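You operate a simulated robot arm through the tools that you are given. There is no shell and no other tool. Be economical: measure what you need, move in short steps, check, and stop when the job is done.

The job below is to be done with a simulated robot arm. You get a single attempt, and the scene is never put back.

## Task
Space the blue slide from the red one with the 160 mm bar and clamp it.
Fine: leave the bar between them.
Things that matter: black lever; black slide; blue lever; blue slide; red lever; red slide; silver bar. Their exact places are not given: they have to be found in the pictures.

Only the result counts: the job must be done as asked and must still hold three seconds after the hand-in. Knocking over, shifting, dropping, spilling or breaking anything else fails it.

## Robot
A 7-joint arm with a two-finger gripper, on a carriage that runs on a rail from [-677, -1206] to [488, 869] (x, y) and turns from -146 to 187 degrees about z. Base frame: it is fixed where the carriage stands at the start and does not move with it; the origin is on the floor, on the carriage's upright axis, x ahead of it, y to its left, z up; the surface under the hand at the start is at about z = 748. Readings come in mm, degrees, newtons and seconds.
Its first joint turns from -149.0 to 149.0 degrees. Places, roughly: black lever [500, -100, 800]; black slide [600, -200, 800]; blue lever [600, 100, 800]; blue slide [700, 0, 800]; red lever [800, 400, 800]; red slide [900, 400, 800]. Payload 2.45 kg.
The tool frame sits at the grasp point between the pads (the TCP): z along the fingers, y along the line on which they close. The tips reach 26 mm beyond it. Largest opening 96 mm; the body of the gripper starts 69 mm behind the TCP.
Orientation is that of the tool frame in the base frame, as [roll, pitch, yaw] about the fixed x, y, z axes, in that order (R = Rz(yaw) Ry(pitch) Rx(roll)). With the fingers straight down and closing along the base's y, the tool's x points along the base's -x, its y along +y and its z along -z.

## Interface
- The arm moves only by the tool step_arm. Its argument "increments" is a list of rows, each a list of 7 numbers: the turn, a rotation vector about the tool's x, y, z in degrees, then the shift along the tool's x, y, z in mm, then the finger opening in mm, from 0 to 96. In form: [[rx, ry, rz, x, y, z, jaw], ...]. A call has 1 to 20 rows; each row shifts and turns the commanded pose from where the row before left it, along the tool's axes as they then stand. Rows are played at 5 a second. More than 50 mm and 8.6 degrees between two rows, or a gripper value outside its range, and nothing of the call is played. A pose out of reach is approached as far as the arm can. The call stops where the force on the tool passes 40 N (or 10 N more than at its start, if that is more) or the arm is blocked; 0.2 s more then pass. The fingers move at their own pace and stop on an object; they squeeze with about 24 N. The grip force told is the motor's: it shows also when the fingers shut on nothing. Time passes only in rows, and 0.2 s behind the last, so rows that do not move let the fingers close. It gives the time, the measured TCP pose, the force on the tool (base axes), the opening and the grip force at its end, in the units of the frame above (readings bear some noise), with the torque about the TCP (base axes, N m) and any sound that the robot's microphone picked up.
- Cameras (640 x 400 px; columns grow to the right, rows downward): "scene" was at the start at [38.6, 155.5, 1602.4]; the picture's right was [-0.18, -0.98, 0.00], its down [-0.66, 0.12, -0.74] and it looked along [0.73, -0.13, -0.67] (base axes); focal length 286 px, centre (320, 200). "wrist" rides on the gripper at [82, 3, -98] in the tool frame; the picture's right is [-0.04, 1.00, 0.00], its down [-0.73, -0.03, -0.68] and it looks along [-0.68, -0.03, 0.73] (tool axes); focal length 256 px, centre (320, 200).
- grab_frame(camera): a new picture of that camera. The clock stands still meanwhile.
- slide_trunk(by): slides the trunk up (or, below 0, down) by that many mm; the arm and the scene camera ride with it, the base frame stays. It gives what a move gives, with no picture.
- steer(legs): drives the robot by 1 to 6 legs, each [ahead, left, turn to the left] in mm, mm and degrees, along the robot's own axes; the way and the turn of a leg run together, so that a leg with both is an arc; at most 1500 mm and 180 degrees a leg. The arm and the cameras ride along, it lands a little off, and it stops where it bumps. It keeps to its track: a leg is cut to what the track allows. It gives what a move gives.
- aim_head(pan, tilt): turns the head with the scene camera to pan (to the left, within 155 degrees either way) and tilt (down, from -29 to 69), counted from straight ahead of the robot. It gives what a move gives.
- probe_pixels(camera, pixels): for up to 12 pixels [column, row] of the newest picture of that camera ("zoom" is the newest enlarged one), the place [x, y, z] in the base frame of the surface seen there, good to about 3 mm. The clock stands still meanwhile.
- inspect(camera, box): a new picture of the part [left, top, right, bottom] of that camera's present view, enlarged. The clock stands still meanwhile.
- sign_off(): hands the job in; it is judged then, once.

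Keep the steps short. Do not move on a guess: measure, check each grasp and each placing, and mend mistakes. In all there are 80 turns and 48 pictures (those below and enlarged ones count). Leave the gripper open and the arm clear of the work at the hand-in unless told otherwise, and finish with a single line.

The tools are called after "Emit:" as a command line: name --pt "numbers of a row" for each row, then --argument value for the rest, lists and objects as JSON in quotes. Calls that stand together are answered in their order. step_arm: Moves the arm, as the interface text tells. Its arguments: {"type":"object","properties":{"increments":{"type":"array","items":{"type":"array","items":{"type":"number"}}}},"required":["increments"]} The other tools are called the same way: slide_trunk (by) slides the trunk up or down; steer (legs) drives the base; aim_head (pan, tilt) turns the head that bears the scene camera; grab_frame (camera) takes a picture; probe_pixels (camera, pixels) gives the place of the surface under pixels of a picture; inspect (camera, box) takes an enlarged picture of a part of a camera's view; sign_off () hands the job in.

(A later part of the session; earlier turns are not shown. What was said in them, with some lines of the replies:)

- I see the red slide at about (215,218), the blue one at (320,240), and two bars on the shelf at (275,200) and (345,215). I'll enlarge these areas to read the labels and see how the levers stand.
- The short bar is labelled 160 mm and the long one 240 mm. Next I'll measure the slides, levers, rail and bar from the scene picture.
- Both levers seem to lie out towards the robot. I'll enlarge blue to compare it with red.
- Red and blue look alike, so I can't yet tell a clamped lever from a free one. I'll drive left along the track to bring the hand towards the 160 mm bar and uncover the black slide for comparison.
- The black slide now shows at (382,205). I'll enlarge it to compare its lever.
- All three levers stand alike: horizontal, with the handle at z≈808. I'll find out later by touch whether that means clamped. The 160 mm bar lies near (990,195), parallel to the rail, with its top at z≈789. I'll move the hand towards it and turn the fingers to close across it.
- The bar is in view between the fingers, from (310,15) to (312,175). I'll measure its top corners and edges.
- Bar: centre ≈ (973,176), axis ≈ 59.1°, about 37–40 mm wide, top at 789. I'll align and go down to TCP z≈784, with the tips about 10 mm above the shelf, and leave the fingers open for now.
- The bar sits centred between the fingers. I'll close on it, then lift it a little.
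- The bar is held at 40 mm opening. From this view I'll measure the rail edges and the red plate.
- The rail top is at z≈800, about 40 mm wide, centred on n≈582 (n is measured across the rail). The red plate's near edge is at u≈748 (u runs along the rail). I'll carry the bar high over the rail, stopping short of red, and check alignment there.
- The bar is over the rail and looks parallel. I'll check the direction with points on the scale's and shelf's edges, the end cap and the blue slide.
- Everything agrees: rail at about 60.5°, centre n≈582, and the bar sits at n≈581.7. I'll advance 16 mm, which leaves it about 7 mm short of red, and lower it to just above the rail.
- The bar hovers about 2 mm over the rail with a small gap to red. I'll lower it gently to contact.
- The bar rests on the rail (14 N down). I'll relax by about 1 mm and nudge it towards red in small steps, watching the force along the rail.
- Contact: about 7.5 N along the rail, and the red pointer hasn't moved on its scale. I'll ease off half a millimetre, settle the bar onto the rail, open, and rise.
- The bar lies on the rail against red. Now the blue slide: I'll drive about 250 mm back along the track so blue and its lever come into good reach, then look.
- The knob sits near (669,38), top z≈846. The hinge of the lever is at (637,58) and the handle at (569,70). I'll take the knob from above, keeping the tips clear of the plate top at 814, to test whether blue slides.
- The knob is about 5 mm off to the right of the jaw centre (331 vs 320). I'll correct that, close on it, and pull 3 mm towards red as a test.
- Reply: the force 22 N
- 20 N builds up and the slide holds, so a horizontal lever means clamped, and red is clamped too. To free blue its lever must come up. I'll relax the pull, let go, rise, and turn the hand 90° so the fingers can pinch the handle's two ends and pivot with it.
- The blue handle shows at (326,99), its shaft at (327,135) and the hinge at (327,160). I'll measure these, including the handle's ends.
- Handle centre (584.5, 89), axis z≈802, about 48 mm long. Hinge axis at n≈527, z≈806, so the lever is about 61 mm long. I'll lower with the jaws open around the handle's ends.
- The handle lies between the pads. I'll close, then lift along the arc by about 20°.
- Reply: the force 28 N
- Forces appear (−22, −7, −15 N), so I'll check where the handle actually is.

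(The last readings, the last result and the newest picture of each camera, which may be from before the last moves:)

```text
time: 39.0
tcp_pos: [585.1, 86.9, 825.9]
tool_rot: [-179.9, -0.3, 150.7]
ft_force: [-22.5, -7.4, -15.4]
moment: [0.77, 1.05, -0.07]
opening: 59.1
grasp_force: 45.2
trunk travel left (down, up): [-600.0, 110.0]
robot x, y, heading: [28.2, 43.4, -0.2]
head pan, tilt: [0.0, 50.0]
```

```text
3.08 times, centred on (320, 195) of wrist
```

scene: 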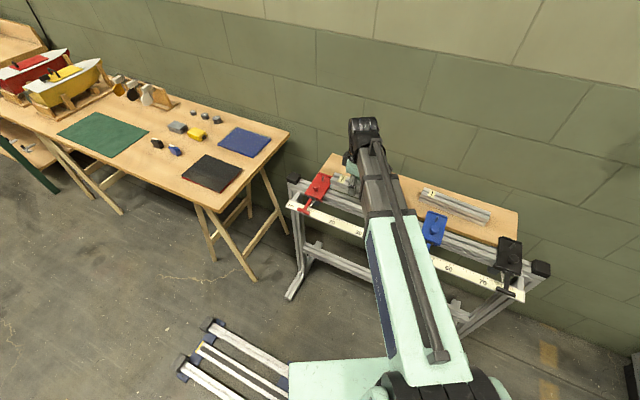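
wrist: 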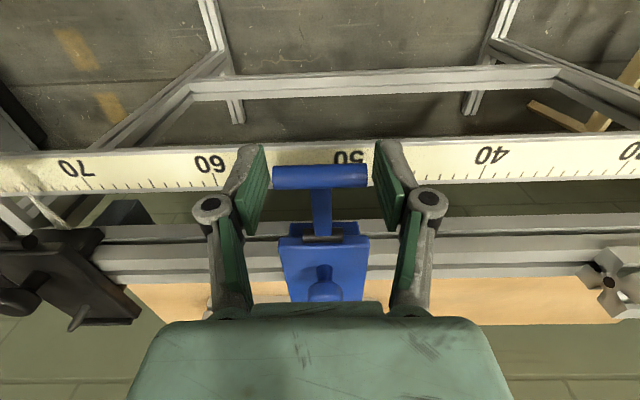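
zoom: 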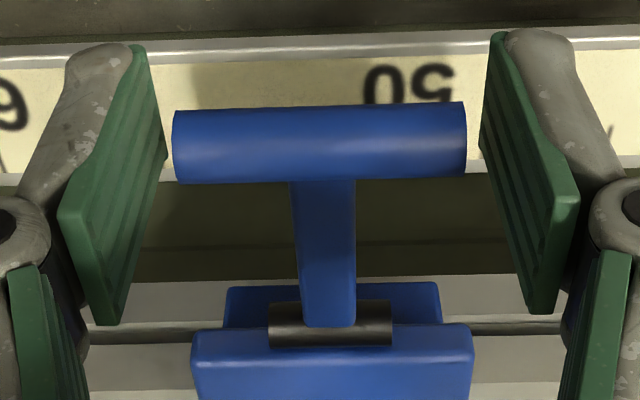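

The handle has risen from 809 to about 823 with the lever turning, and the grip slips only a little. I'll keep following the arc.

Emit:
step_arm --pt "0 0 0 0 -1 -5 30" --pt "0 0 0 -0.5 -0.5 -5 30" --pt "0 0 0 -1.5 0 -5 30" --pt "0 0 0 -2 0 -5 30" --pt "0 0 0 -2.5 0 -4.7 30" --pt "0 0 0 0 0 0 30"

Emit:
grab_frame --camera "wrist"

Emit:
probe_pixels --camera "wrist" --pixels '[[300, 170], [320, 170], [340, 170], [320, 176], [320, 180], [320, 200]]'

```text
time: 40.4
tcp_pos: [593.3, 83.5, 852.2]
tool_rot: [-180.0, -0.1, 150.7]
ft_force: [-6.7, -3.9, -20.5]
moment: [0.57, 1.15, 0.04]
opening: 59.3
grasp_force: 45.3
trunk travel left (down, up): [-600.0, 110.0]
robot x, y, heading: [26.0, 43.5, -0.1]
head pan, tilt: [0.0, 50.0]
```

```text
15 pictures are left
```

wrist: 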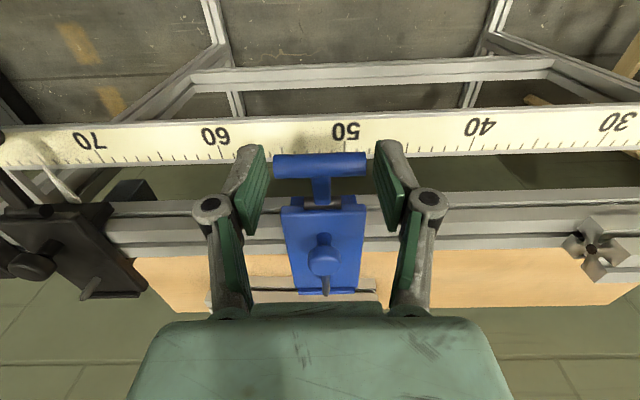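

```text
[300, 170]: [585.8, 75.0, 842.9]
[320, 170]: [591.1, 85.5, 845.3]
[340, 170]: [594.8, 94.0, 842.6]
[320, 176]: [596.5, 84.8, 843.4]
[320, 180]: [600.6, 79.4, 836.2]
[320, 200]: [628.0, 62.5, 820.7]
```

Handle at about 31° now (axis z≈838), following well. I'll continue to about 65°.

Emit:
step_arm --pt "0 0 0 -3.6 0 -5.3 30" --pt "0 0 0 -4.1 0 -4.9 30" --pt "0 0 0 -4.6 0 -4.4 30" --pt "0 0 0 -5 0 -3.9 30" --pt "0 0 0 -5.4 0 -3.4 30" --pt "0 0 0 -5.7 0 -2.8 30" --pt "0 0 0 0 0 0 30"

Emit:
inspect --camera "wrist" --box '[220, 120, 420, 300]'

Emit:
probe_pixels --camera "wrist" --pixels '[[300, 165], [320, 165], [340, 165], [320, 172], [320, 180], [320, 190]]'

```text
time: 42.0
tcp_pos: [616.1, 70.3, 878.1]
tool_rot: [180.0, -0.1, 150.8]
ft_force: [-15.3, 11.4, 0.3]
moment: [0.69, 1.18, 0.11]
opening: 60.1
grasp_force: 45.5
trunk travel left (down, up): [-600.0, 110.0]
robot x, y, heading: [23.0, 44.9, 0.0]
head pan, tilt: [0.0, 50.0]
```

```text
2.22 times, centred on (320, 210) of wrist
```

zoom: 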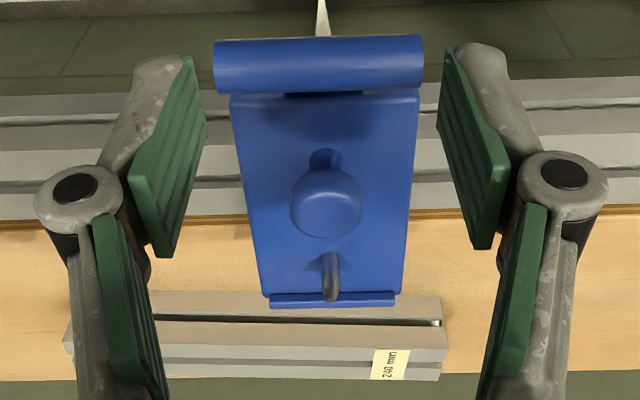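

```text
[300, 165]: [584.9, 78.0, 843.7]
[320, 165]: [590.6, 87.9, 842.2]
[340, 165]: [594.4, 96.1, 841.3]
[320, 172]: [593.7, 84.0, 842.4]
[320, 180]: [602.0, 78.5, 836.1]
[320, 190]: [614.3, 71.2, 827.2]
```

Emit:
probe_pixels --camera "zoom" --pixels '[[240, 65], [320, 65], [400, 65], [320, 50], [320, 80], [320, 250], [320, 130]]'

```text
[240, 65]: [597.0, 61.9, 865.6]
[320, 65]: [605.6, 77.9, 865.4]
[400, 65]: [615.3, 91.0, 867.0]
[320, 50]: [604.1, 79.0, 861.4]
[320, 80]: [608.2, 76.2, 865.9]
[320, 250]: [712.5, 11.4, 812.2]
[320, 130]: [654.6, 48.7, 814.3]
```

The handle stands at about 60° (top z≈866). I'll let go, rise, and check with the knob whether blue is free. In this hand orientation the fingers pinch the knob along the rail, which suits pushing.

Emit:
step_arm --pt "0 0 0 4 0 0 30" --pt "0 0 0 0 0 0 84" --pt "0 0 0 0 0 0 84" --pt "0 0 0 0 0 -20 84" --pt "0 0 0 0 0 -30 84" --pt "0 0 0 -34 -1.5 0 84" --pt "0 0 0 -31 -1.3 0 84" --pt "0 0 0 0 0 0 84"

Emit:
grab_frame --camera "wrist"

Emit:
probe_pixels --camera "wrist" --pixels '[[325, 160], [310, 100], [325, 100], [340, 100], [325, 90], [325, 110], [325, 150], [325, 170]]'

```text
time: 43.8
tcp_pos: [668.2, 36.0, 926.7]
tool_rot: [180.0, 0.0, 150.7]
ft_force: [0.8, 0.4, 0.1]
moment: [-0.01, 0.03, 0.01]
opening: 84.1
grasp_force: 0.0
trunk travel left (down, up): [-600.0, 110.0]
robot x, y, heading: [21.6, 49.2, -0.2]
head pan, tilt: [0.0, 50.0]
```

```text
13 pictures are left
```

wrist: 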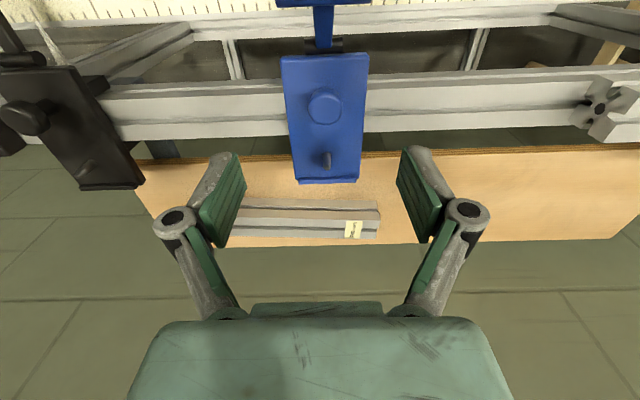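

```text
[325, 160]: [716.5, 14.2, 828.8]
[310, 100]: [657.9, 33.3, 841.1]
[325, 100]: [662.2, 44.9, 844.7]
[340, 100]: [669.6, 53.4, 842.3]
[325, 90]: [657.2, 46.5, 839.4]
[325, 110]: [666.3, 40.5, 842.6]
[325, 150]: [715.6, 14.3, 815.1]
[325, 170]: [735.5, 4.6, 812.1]
```

Emit:
probe_pixels --camera "wrist" --pixels '[[322, 2], [322, 15], [323, 30], [323, 44]]'

Emit:
step_arm --pt "0 0 0 0 3 20 84" --pt "0 0 0 0 0 30 84" --pt "0 0 0 0 0 20 70" --pt "0 0 0 0 0 10.5 60" --pt "0 0 0 0 0 0 40" --pt "0 0 0 0 0 0 15" --pt "0 0 0 0 0 0 15" --pt "0 0 0 0 0 0 15"

```text
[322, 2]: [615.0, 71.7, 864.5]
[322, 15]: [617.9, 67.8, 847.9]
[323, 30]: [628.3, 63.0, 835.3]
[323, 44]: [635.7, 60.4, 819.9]
```

```text
time: 45.6
tcp_pos: [668.7, 41.8, 846.3]
tool_rot: [-180.0, 0.0, 150.7]
ft_force: [2.7, 4.0, 3.1]
moment: [0.04, -0.11, -0.04]
opening: 24.8
grasp_force: 45.4
trunk travel left (down, up): [-600.0, 110.0]
robot x, y, heading: [27.6, 47.3, -0.1]
head pan, tilt: [0.0, 50.0]
```

The lever stays up and the knob is held. I'll test sliding 4 mm towards red.

Emit:
step_arm --pt "0 0 0 0 1 0 15" --pt "0 0 0 0 1.5 0 15" --pt "0 0 0 0 1.5 0 15" --pt "0 0 0 0 0 0 15"

```text
time: 46.6
tcp_pos: [670.2, 43.6, 846.7]
tool_rot: [-179.9, -0.1, 150.7]
ft_force: [-14.6, -4.5, -9.1]
moment: [-0.49, -0.09, -0.14]
opening: 24.4
grasp_force: 45.3
trunk travel left (down, up): [-600.0, 110.0]
robot x, y, heading: [23.3, 48.0, -0.2]
head pan, tilt: [0.0, 50.0]
```

Emit:
step_arm --pt "0 0 0 0 2 0 15" --pt "0 0 0 0 2 0 15" --pt "0 0 0 0 2 0 15" --pt "0 0 0 0 0 0 15"

```text
time: 47.6
tcp_pos: [674.5, 49.9, 847.9]
tool_rot: [-179.9, -0.2, 150.8]
ft_force: [-24.8, 4.8, -22.8]
moment: [-0.22, -0.4, 0.05]
opening: 25.0
grasp_force: 45.3
trunk travel left (down, up): [-600.0, 110.0]
robot x, y, heading: [25.5, 45.6, 0.2]
head pan, tilt: [0.0, 50.0]
```

The hand went 7.6 mm along the rail with about 8 N drag, so blue seems to slide, but sideways and vertical forces have built up. I'll relax those and look.

Emit:
step_arm --pt "0 0 0 1 0 1 15" --pt "0 0 0 0 0 0 15"

Emit:
grab_frame --camera "wrist"

```text
time: 48.2
tcp_pos: [674.7, 49.6, 847.5]
tool_rot: [-179.9, -0.3, 150.7]
ft_force: [-16.8, 4.0, -12.4]
moment: [0.54, 1.07, 0.0]
opening: 24.7
grasp_force: 45.0
trunk travel left (down, up): [-600.0, 110.0]
robot x, y, heading: [24.9, 47.2, 0.1]
head pan, tilt: [0.0, 50.0]
```

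```text
12 pictures are left
```

wrist: 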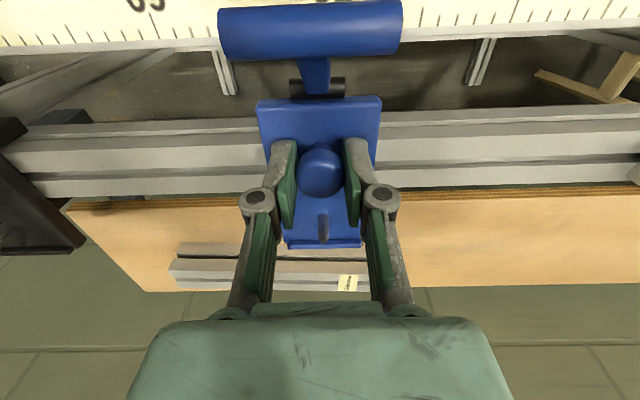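

The knob is still centred in the pads and the slide moved with it, so blue is free. About 180 mm remain to the bar. I'll push 100 mm along the rail in moderate steps.

Emit:
step_arm --pt "0 0 0 0 3 0 15" --pt "0 0 0 0 5 0 15" --pt "0 0 0 0 5 0 15" --pt "0 0 0 0 5 0 15" --pt "0 0 0 0 5 0 15" --pt "0 0 0 0 5 0 15" --pt "0 0 0 0 5 0 15" --pt "0 0 0 0 5 0 15" --pt "0 0 0 0 5 0 15" --pt "0 0 0 0 5 0 15" --pt "0 0 0 0 0 0 15"

```text
time: 50.6
tcp_pos: [697.4, 91.6, 846.7]
tool_rot: [179.9, 0.1, 150.9]
ft_force: [-9.1, -0.9, 13.0]
moment: [-0.23, -0.24, -0.03]
opening: 25.0
grasp_force: 45.0
trunk travel left (down, up): [-600.0, 110.0]
robot x, y, heading: [23.5, 45.1, 0.0]
head pan, tilt: [0.0, 50.0]
```

Sliding well (u≈421, n constant). Continuing 110 mm.

Emit:
step_arm --pt "0 0 0 0 5.5 0 15" --pt "0 0 0 0 5.5 0 15" --pt "0 0 0 0 5.5 0 15" --pt "0 0 0 0 5.5 0 15" --pt "0 0 0 0 5.5 0 15" --pt "0 0 0 0 5.5 0 15" --pt "0 0 0 0 5.5 0 15" --pt "0 0 0 0 5.5 0 15" --pt "0 0 0 0 5.5 0 15" --pt "0 0 0 0 5.5 0 15" --pt "0 0 0 0 5.5 0 15" --pt "0 0 0 0 5.5 0 15" --pt "0 0 0 0 5.5 0 15" --pt "0 0 0 0 5.5 0 15" --pt "0 0 0 0 5.5 0 15" --pt "0 0 0 0 5.5 0 15" --pt "0 0 0 0 5.5 0 15" --pt "0 0 0 0 5.5 0 15" --pt "0 0 0 0 5.5 0 15" --pt "0 0 0 0 0 0 15"

Emit:
inspect --camera "wrist" --box '[220, 60, 540, 260]'

Emit:
probe_pixels --camera "zoom" --pixels '[[310, 100], [320, 180], [330, 110], [360, 150], [390, 150], [400, 160], [420, 160], [380, 200]]'

```text
time: 54.8
tcp_pos: [748.6, 184.4, 847.1]
tool_rot: [179.9, 0.0, 150.8]
ft_force: [-2.5, -0.3, 8.1]
moment: [-0.1, -0.16, -0.04]
opening: 24.9
grasp_force: 44.7
trunk travel left (down, up): [-600.0, 110.0]
robot x, y, heading: [23.2, 43.5, -0.0]
head pan, tilt: [0.0, 50.0]
```

```text
2.00 times, centred on (380, 160) of wrist
```

zoom: 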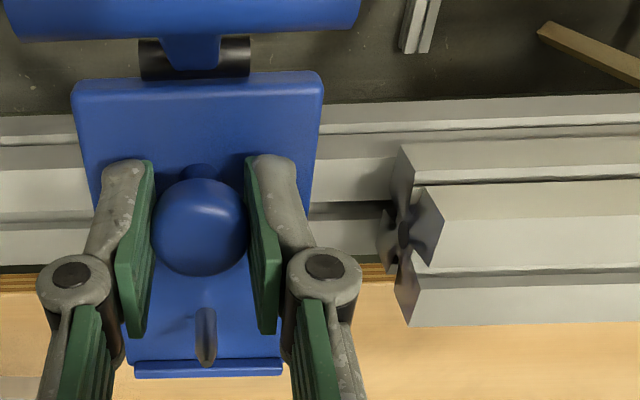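

```text
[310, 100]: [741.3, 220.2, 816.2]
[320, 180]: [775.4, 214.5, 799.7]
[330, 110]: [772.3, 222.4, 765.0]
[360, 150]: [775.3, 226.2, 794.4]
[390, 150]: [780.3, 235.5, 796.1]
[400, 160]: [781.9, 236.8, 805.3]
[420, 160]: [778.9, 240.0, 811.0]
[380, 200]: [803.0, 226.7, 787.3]
```

The gap to the bar is about 32 mm. I'll push 24 mm more, then creep.

Emit:
step_arm --pt "0 0 0 0 5 0 15" --pt "0 0 0 0 5 0 15" --pt "0 0 0 0 5 0 15" --pt "0 0 0 0 5 0 15" --pt "0 0 0 0 4 0 15" --pt "0 0 0 0 0 0 15"

Emit:
inspect --camera "wrist" --box '[300, 80, 460, 240]'

```text
time: 56.2
tcp_pos: [760.2, 204.2, 846.1]
tool_rot: [179.9, 0.1, 150.7]
ft_force: [-8.7, 2.4, 8.7]
moment: [0.28, 0.55, -0.03]
opening: 24.7
grasp_force: 44.4
trunk travel left (down, up): [-600.0, 110.0]
robot x, y, heading: [25.6, 44.6, -0.2]
head pan, tilt: [0.0, 50.0]
```

```text
2.50 times, centred on (380, 160) of wrist
```

zoom: 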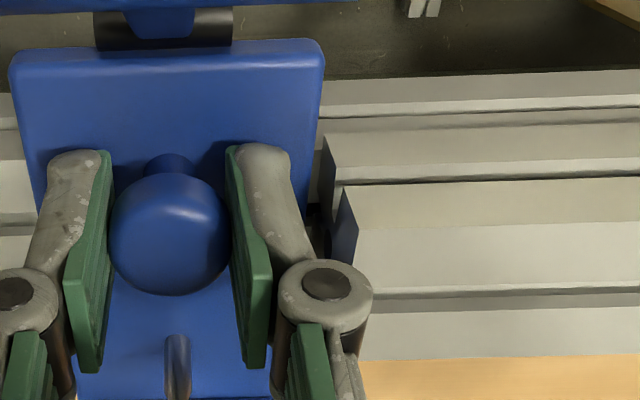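

Close now, about 8 mm to go. I'll creep 1 mm at a time, watching for contact force.

Emit:
step_arm --pt "0 0 0 0 2 0 15" --pt "0 0 0 0 2 0 15" --pt "0 0 0 0 1 0 15" --pt "0 0 0 0 0 0 15"

Emit:
step_arm --pt "0 0 0 0 1 0 15" --pt "0 0 0 0 0 0 15"

Emit:
step_arm --pt "0 0 0 0 1 0 15" --pt "0 0 0 0 0 0 15"

Emit:
inspect --camera "wrist" --box '[300, 80, 460, 240]'

```text
time: 57.2
tcp_pos: [762.6, 208.7, 846.6]
tool_rot: [180.0, 0.1, 150.7]
ft_force: [-9.6, 2.8, 7.4]
moment: [0.11, 0.33, -0.03]
opening: 24.7
grasp_force: 45.1
trunk travel left (down, up): [-600.0, 110.0]
robot x, y, heading: [21.9, 40.8, 0.0]
head pan, tilt: [0.0, 50.0]
```

```text
time: 57.8
tcp_pos: [763.2, 207.6, 846.7]
tool_rot: [180.0, 0.1, 150.6]
ft_force: [-12.7, -0.7, 9.7]
moment: [-0.05, 0.13, 0.01]
opening: 24.4
grasp_force: 44.9
trunk travel left (down, up): [-600.0, 110.0]
robot x, y, heading: [22.6, 44.3, 0.1]
head pan, tilt: [0.0, 50.0]
```

```text
time: 58.4
tcp_pos: [762.6, 207.2, 845.2]
tool_rot: [-179.9, 0.0, 150.6]
ft_force: [-19.1, -8.6, 3.4]
moment: [-0.35, -0.17, -0.02]
opening: 24.3
grasp_force: 44.5
trunk travel left (down, up): [-600.0, 110.0]
robot x, y, heading: [25.6, 47.6, 0.3]
head pan, tilt: [0.0, 50.0]
```

```text
2.50 times, centred on (380, 160) of wrist
```

zoom: 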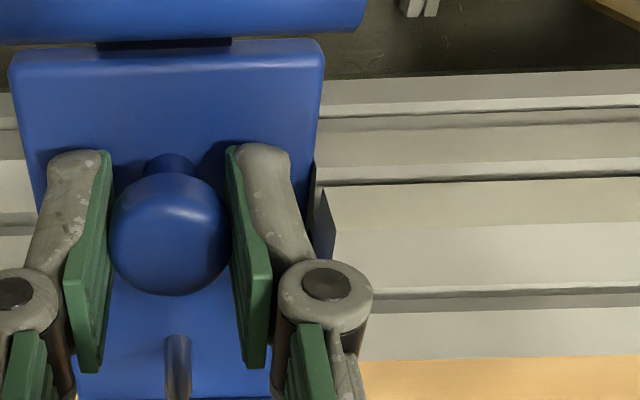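

Contact: along-rail force rose to about 17 N and the plate edge meets the bar end at (317,165). I'll open only slightly so the finger doesn't strike the bar, rise straight up, and look.

Emit:
step_arm --pt "0 0 0 0 0 0 30" --pt "0 0 0 0 0 0 32" --pt "0 0 0 0 0 0 32" --pt "0 0 0 0 0 -15 32" --pt "0 0 0 0 0 -25 32" --pt "0 0 0 0 0 -40 32" --pt "0 0 0 40 0 -20 32" --pt "0 0 0 30 0 0 32" --pt "0 0 0 0 0 0 32"

Emit:
grab_frame --camera "wrist"

```text
time: 60.4
tcp_pos: [701.4, 244.8, 944.0]
tool_rot: [-180.0, -0.1, 150.7]
ft_force: [-0.1, -0.3, -0.6]
moment: [0.0, -0.01, -0.02]
opening: 32.1
grasp_force: 0.0
trunk travel left (down, up): [-600.0, 110.0]
robot x, y, heading: [25.3, 45.4, 0.1]
head pan, tilt: [0.0, 50.0]
```

```text
8 pictures are left
```

wrist: 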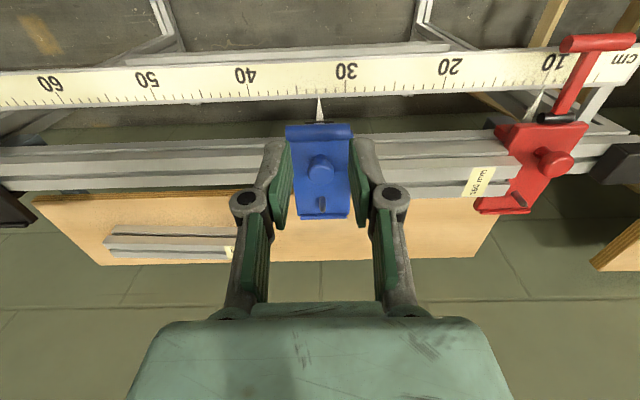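

Emit:
probe_pixels --camera "wrist" --pixels '[[296, 132], [320, 127], [320, 132], [320, 138], [343, 132], [320, 121], [325, 160], [349, 180], [353, 180], [503, 160]]'

Emit:
inspect --camera "wrist" --box '[260, 90, 400, 230]'

```text
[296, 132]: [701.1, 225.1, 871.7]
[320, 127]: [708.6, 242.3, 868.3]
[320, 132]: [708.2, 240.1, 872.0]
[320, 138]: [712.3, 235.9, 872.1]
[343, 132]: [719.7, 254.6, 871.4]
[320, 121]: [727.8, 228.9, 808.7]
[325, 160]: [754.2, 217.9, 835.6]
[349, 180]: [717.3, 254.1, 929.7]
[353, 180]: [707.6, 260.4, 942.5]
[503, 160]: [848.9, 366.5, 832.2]
```

```text
2.86 times, centred on (330, 160) of wrist
```

zoom: 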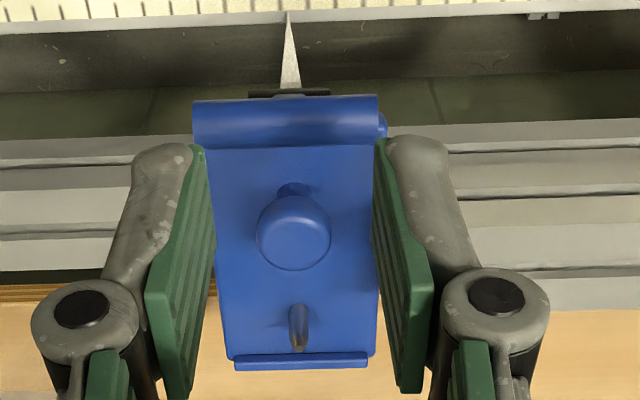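

Blue's lever stands at about 69° (handle top z≈872 at (709,240)). With closed fingers I'll press it down from above, following its arc to nearly horizontal.

Emit:
step_arm --pt "0 0 0 0 0 0 0" --pt "0 0 0 -16.4 0 0 0" --pt "0 0 0 0 0 25 0" --pt "0 0 0 0 0 14 0" --pt "0 0 0 0 0 10.2 0" --pt "0 0 0 9.9 0 4.2 0" --pt "0 0 0 10 0 6.3 0" --pt "0 0 0 8.8 0 7.8 0" --pt "0 0 0 7.3 0 9 0" --pt "0 0 0 5.6 0 10 0" --pt "0 0 0 3.8 0 10.6 0" --pt "0 0 0 0 0 0 0"

```text
time: 63.0
tcp_pos: [677.3, 257.7, 849.0]
tool_rot: [180.0, 0.0, 150.7]
ft_force: [-0.1, -0.1, -0.4]
moment: [0.0, 0.01, 0.01]
opening: 0.0
grasp_force: 28.5
trunk travel left (down, up): [-600.0, 110.0]
robot x, y, heading: [23.6, 48.3, 0.2]
head pan, tilt: [0.0, 50.0]
```

No force at the end, so I need to see where the lever is.

Emit:
grab_frame --camera "wrist"

Emit:
probe_pixels --camera "wrist" --pixels '[[300, 205], [340, 205], [290, 190], [320, 150], [350, 200], [320, 180]]'

```text
6 pictures are left
```

wrist: 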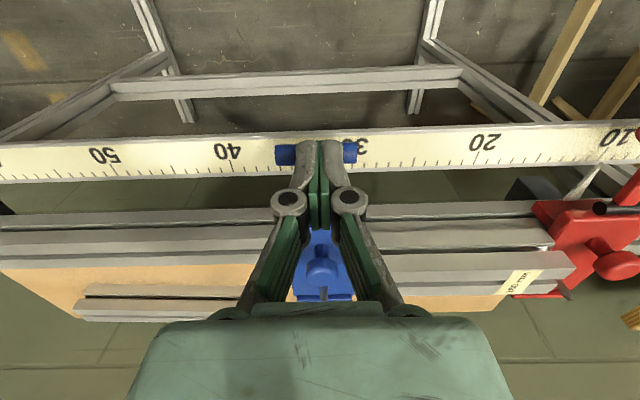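

```text
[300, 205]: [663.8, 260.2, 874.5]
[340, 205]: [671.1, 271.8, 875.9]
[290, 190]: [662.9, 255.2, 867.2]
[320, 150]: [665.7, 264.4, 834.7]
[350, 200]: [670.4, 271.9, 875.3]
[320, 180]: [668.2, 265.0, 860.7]
```

The lever has come down under the fingers (handle ends at (285,155) and (350,152)). I'll press on to its end stop.

Emit:
step_arm --pt "0 0 0 1.5 0 5 0" --pt "0 0 0 0.5 0 4 0" --pt "0 0 0 0 0 3 0" --pt "0 0 0 0 0 2 0" --pt "0 0 0 0 0 0 0"

Emit:
step_arm --pt "0 0 0 0 0 1.5 0" --pt "0 0 0 0 0 1 0" --pt "0 0 0 0 0 0 0"

```text
time: 64.2
tcp_pos: [676.5, 259.6, 835.2]
tool_rot: [179.9, -0.1, 150.6]
ft_force: [-1.0, 0.5, 1.9]
moment: [-0.01, -0.01, -0.01]
opening: 6.2
grasp_force: 28.6
trunk travel left (down, up): [-600.0, 110.0]
robot x, y, heading: [27.7, 44.5, 0.1]
head pan, tilt: [0.0, 50.0]
```

```text
time: 65.0
tcp_pos: [677.6, 259.2, 834.1]
tool_rot: [179.9, 0.1, 150.8]
ft_force: [4.1, 2.1, 25.7]
moment: [-0.02, -0.18, 0.01]
opening: 6.1
grasp_force: 28.8
trunk travel left (down, up): [-600.0, 110.0]
robot x, y, heading: [26.3, 44.9, 0.4]
head pan, tilt: [0.0, 50.0]
```

25 N at tip z≈808, which matches the clamped height (809). I'll press slightly more for a firm seat, then rise and check.

Emit:
step_arm --pt "0 0 0 0 0 0.7 0" --pt "0 0 0 0 0 0 0"

Emit:
step_arm --pt "0 0 0 0 0 -10 0" --pt "0 0 0 0 0 -30 0" --pt "0 0 0 0 0 -40 32" --pt "0 0 0 0 0 -40 32" --pt "0 0 0 0 0 0 32"

Emit:
grab_frame --camera "wrist"

```text
time: 65.6
tcp_pos: [676.3, 259.7, 833.4]
tool_rot: [179.8, 0.2, 150.7]
ft_force: [11.5, 4.3, 36.2]
moment: [-0.01, -0.43, 0.05]
opening: 5.8
grasp_force: 28.7
trunk travel left (down, up): [-600.0, 110.0]
robot x, y, heading: [23.5, 47.2, -0.2]
head pan, tilt: [0.0, 50.0]
```

```text
time: 66.8
tcp_pos: [677.6, 256.3, 953.7]
tool_rot: [-180.0, 0.0, 150.6]
ft_force: [0.6, 0.5, -0.6]
moment: [0.01, -0.01, 0.01]
opening: 32.2
grasp_force: 0.0
trunk travel left (down, up): [-600.0, 110.0]
robot x, y, heading: [24.7, 44.6, 0.1]
head pan, tilt: [0.0, 50.0]
```

```text
5 pictures are left
```

wrist: 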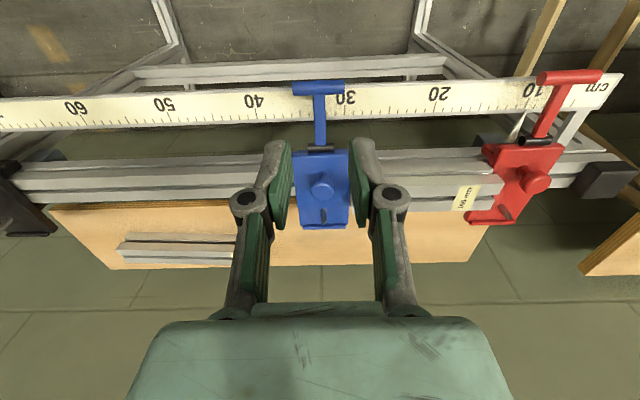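

Emit:
probe_pixels --camera "wrist" --pixels '[[300, 88], [318, 88], [338, 86], [320, 120], [322, 149], [548, 76], [570, 76], [590, 76], [545, 115]]'

Emit:
inspect --camera "scene" --box '[270, 130, 390, 240]'

```text
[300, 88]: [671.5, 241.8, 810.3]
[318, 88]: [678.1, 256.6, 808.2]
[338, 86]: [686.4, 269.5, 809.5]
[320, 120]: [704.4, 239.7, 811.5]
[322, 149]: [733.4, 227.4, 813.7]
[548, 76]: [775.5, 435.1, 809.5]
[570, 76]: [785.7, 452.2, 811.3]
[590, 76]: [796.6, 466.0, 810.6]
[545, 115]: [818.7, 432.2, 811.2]
```

```text
3.64 times, centred on (330, 185) of scene
```

zoom: 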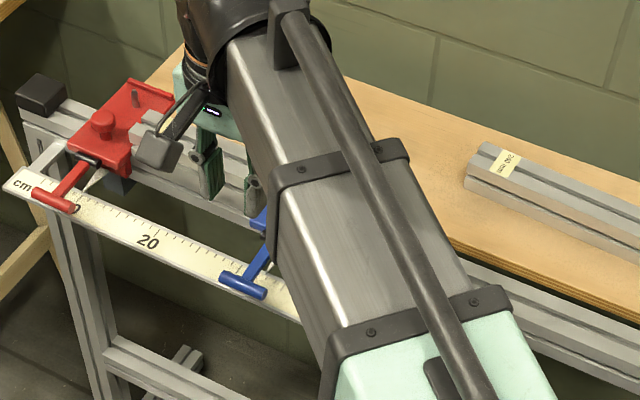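

Blue's handle is at z≈809, same as red's, so it's down in the clamped position. I'll move the hand along the rail to see both bar ends and check for gaps.

Emit:
step_arm --pt "0 0 0 0 37 0 32" --pt "0 0 0 0 37 0 32" --pt "0 0 0 0 37 0 32" --pt "0 0 0 0 0 0 32"

Emit:
inspect --camera "wrist" --box '[190, 110, 450, 270]'

Emit:
probe_pixels --camera "zoom" --pixels '[[150, 130], [160, 160], [500, 110], [515, 130], [200, 180], [440, 170]]'

```text
time: 67.8
tcp_pos: [729.8, 355.7, 952.4]
tool_rot: [179.9, 0.0, 150.6]
ft_force: [0.5, 0.6, 0.0]
moment: [-0.01, -0.01, 0.03]
opening: 32.2
grasp_force: 0.1
trunk travel left (down, up): [-600.0, 110.0]
robot x, y, heading: [25.5, 43.3, -0.1]
head pan, tilt: [0.0, 50.0]
```

```text
2.46 times, centred on (320, 190) of wrist
```

zoom: 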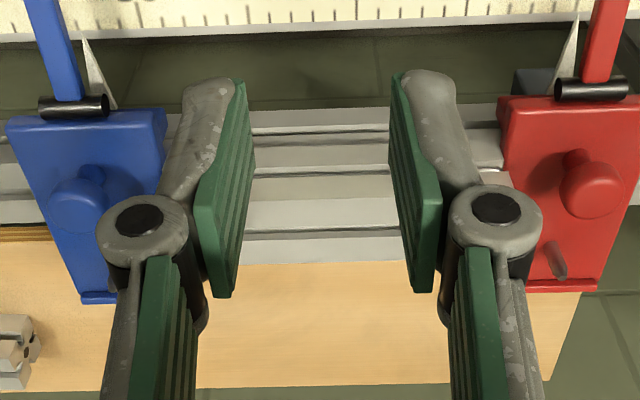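

```text
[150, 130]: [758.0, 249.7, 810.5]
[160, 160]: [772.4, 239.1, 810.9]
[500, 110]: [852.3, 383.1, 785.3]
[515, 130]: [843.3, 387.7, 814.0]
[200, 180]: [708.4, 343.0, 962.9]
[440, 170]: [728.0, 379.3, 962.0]
```

Emit:
step_arm --pt "0 0 0 -40 0 0 32" --pt "0 0 0 -35 -7 0 32" --pt "0 0 0 0 0 0 32"

Emit:
inspect --camera "wrist" --box '[200, 30, 440, 180]'

```text
time: 68.6
tcp_pos: [794.4, 313.4, 951.3]
tool_rot: [-180.0, 0.1, 150.7]
ft_force: [0.9, 0.1, -0.4]
moment: [-0.01, 0.01, 0.02]
opening: 32.2
grasp_force: 0.1
trunk travel left (down, up): [-600.0, 110.0]
robot x, y, heading: [23.7, 43.2, -0.4]
head pan, tilt: [0.0, 50.0]
```

```text
2.67 times, centred on (320, 105) of wrist
```

zoom: 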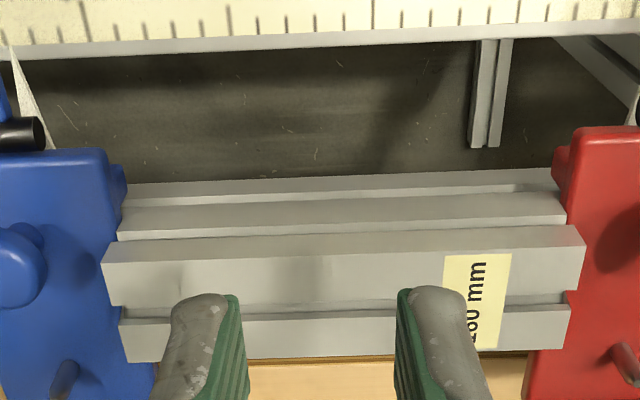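

The bar sits flush between the blue and red plates with no visible gap, and blue's lever is down. I'll rise clear with the gripper open.

Emit:
step_arm --pt "0 0 0 0 0 -40 60" --pt "0 0 0 0 0 -40 96" --pt "0 0 0 0 0 0 96" --pt "0 0 0 0 0 0 96"

Emit:
grab_frame --camera "wrist"

```text
time: 69.6
tcp_pos: [790.6, 315.2, 1031.9]
tool_rot: [180.0, 0.0, 150.8]
ft_force: [0.5, -0.3, -0.6]
moment: [0.03, 0.0, -0.02]
opening: 96.2
grasp_force: 0.1
trunk travel left (down, up): [-600.0, 110.0]
robot x, y, heading: [27.2, 43.8, 0.1]
head pan, tilt: [0.0, 50.0]
```

```text
1 pictures are left
```

wrist: 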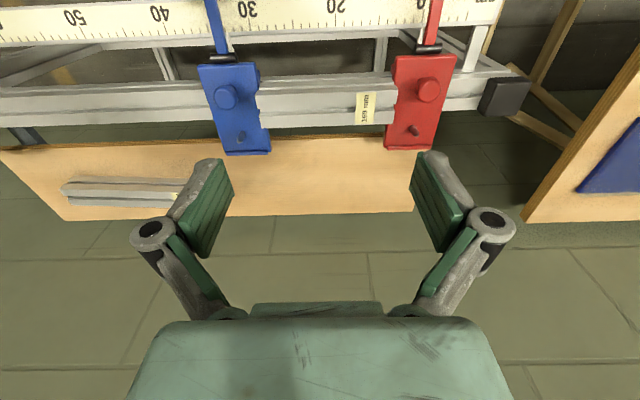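

The bar lies between the two slides, the arm is clear and the gripper is open, so I'm handing in.

Emit:
sign_off

```text
The job is handed in.
```

The blue slide is spaced from the red one by the 160 mm bar, which is still between them, and its lever is down in the clamped position; I didn't tug-test the clamp afterwards.
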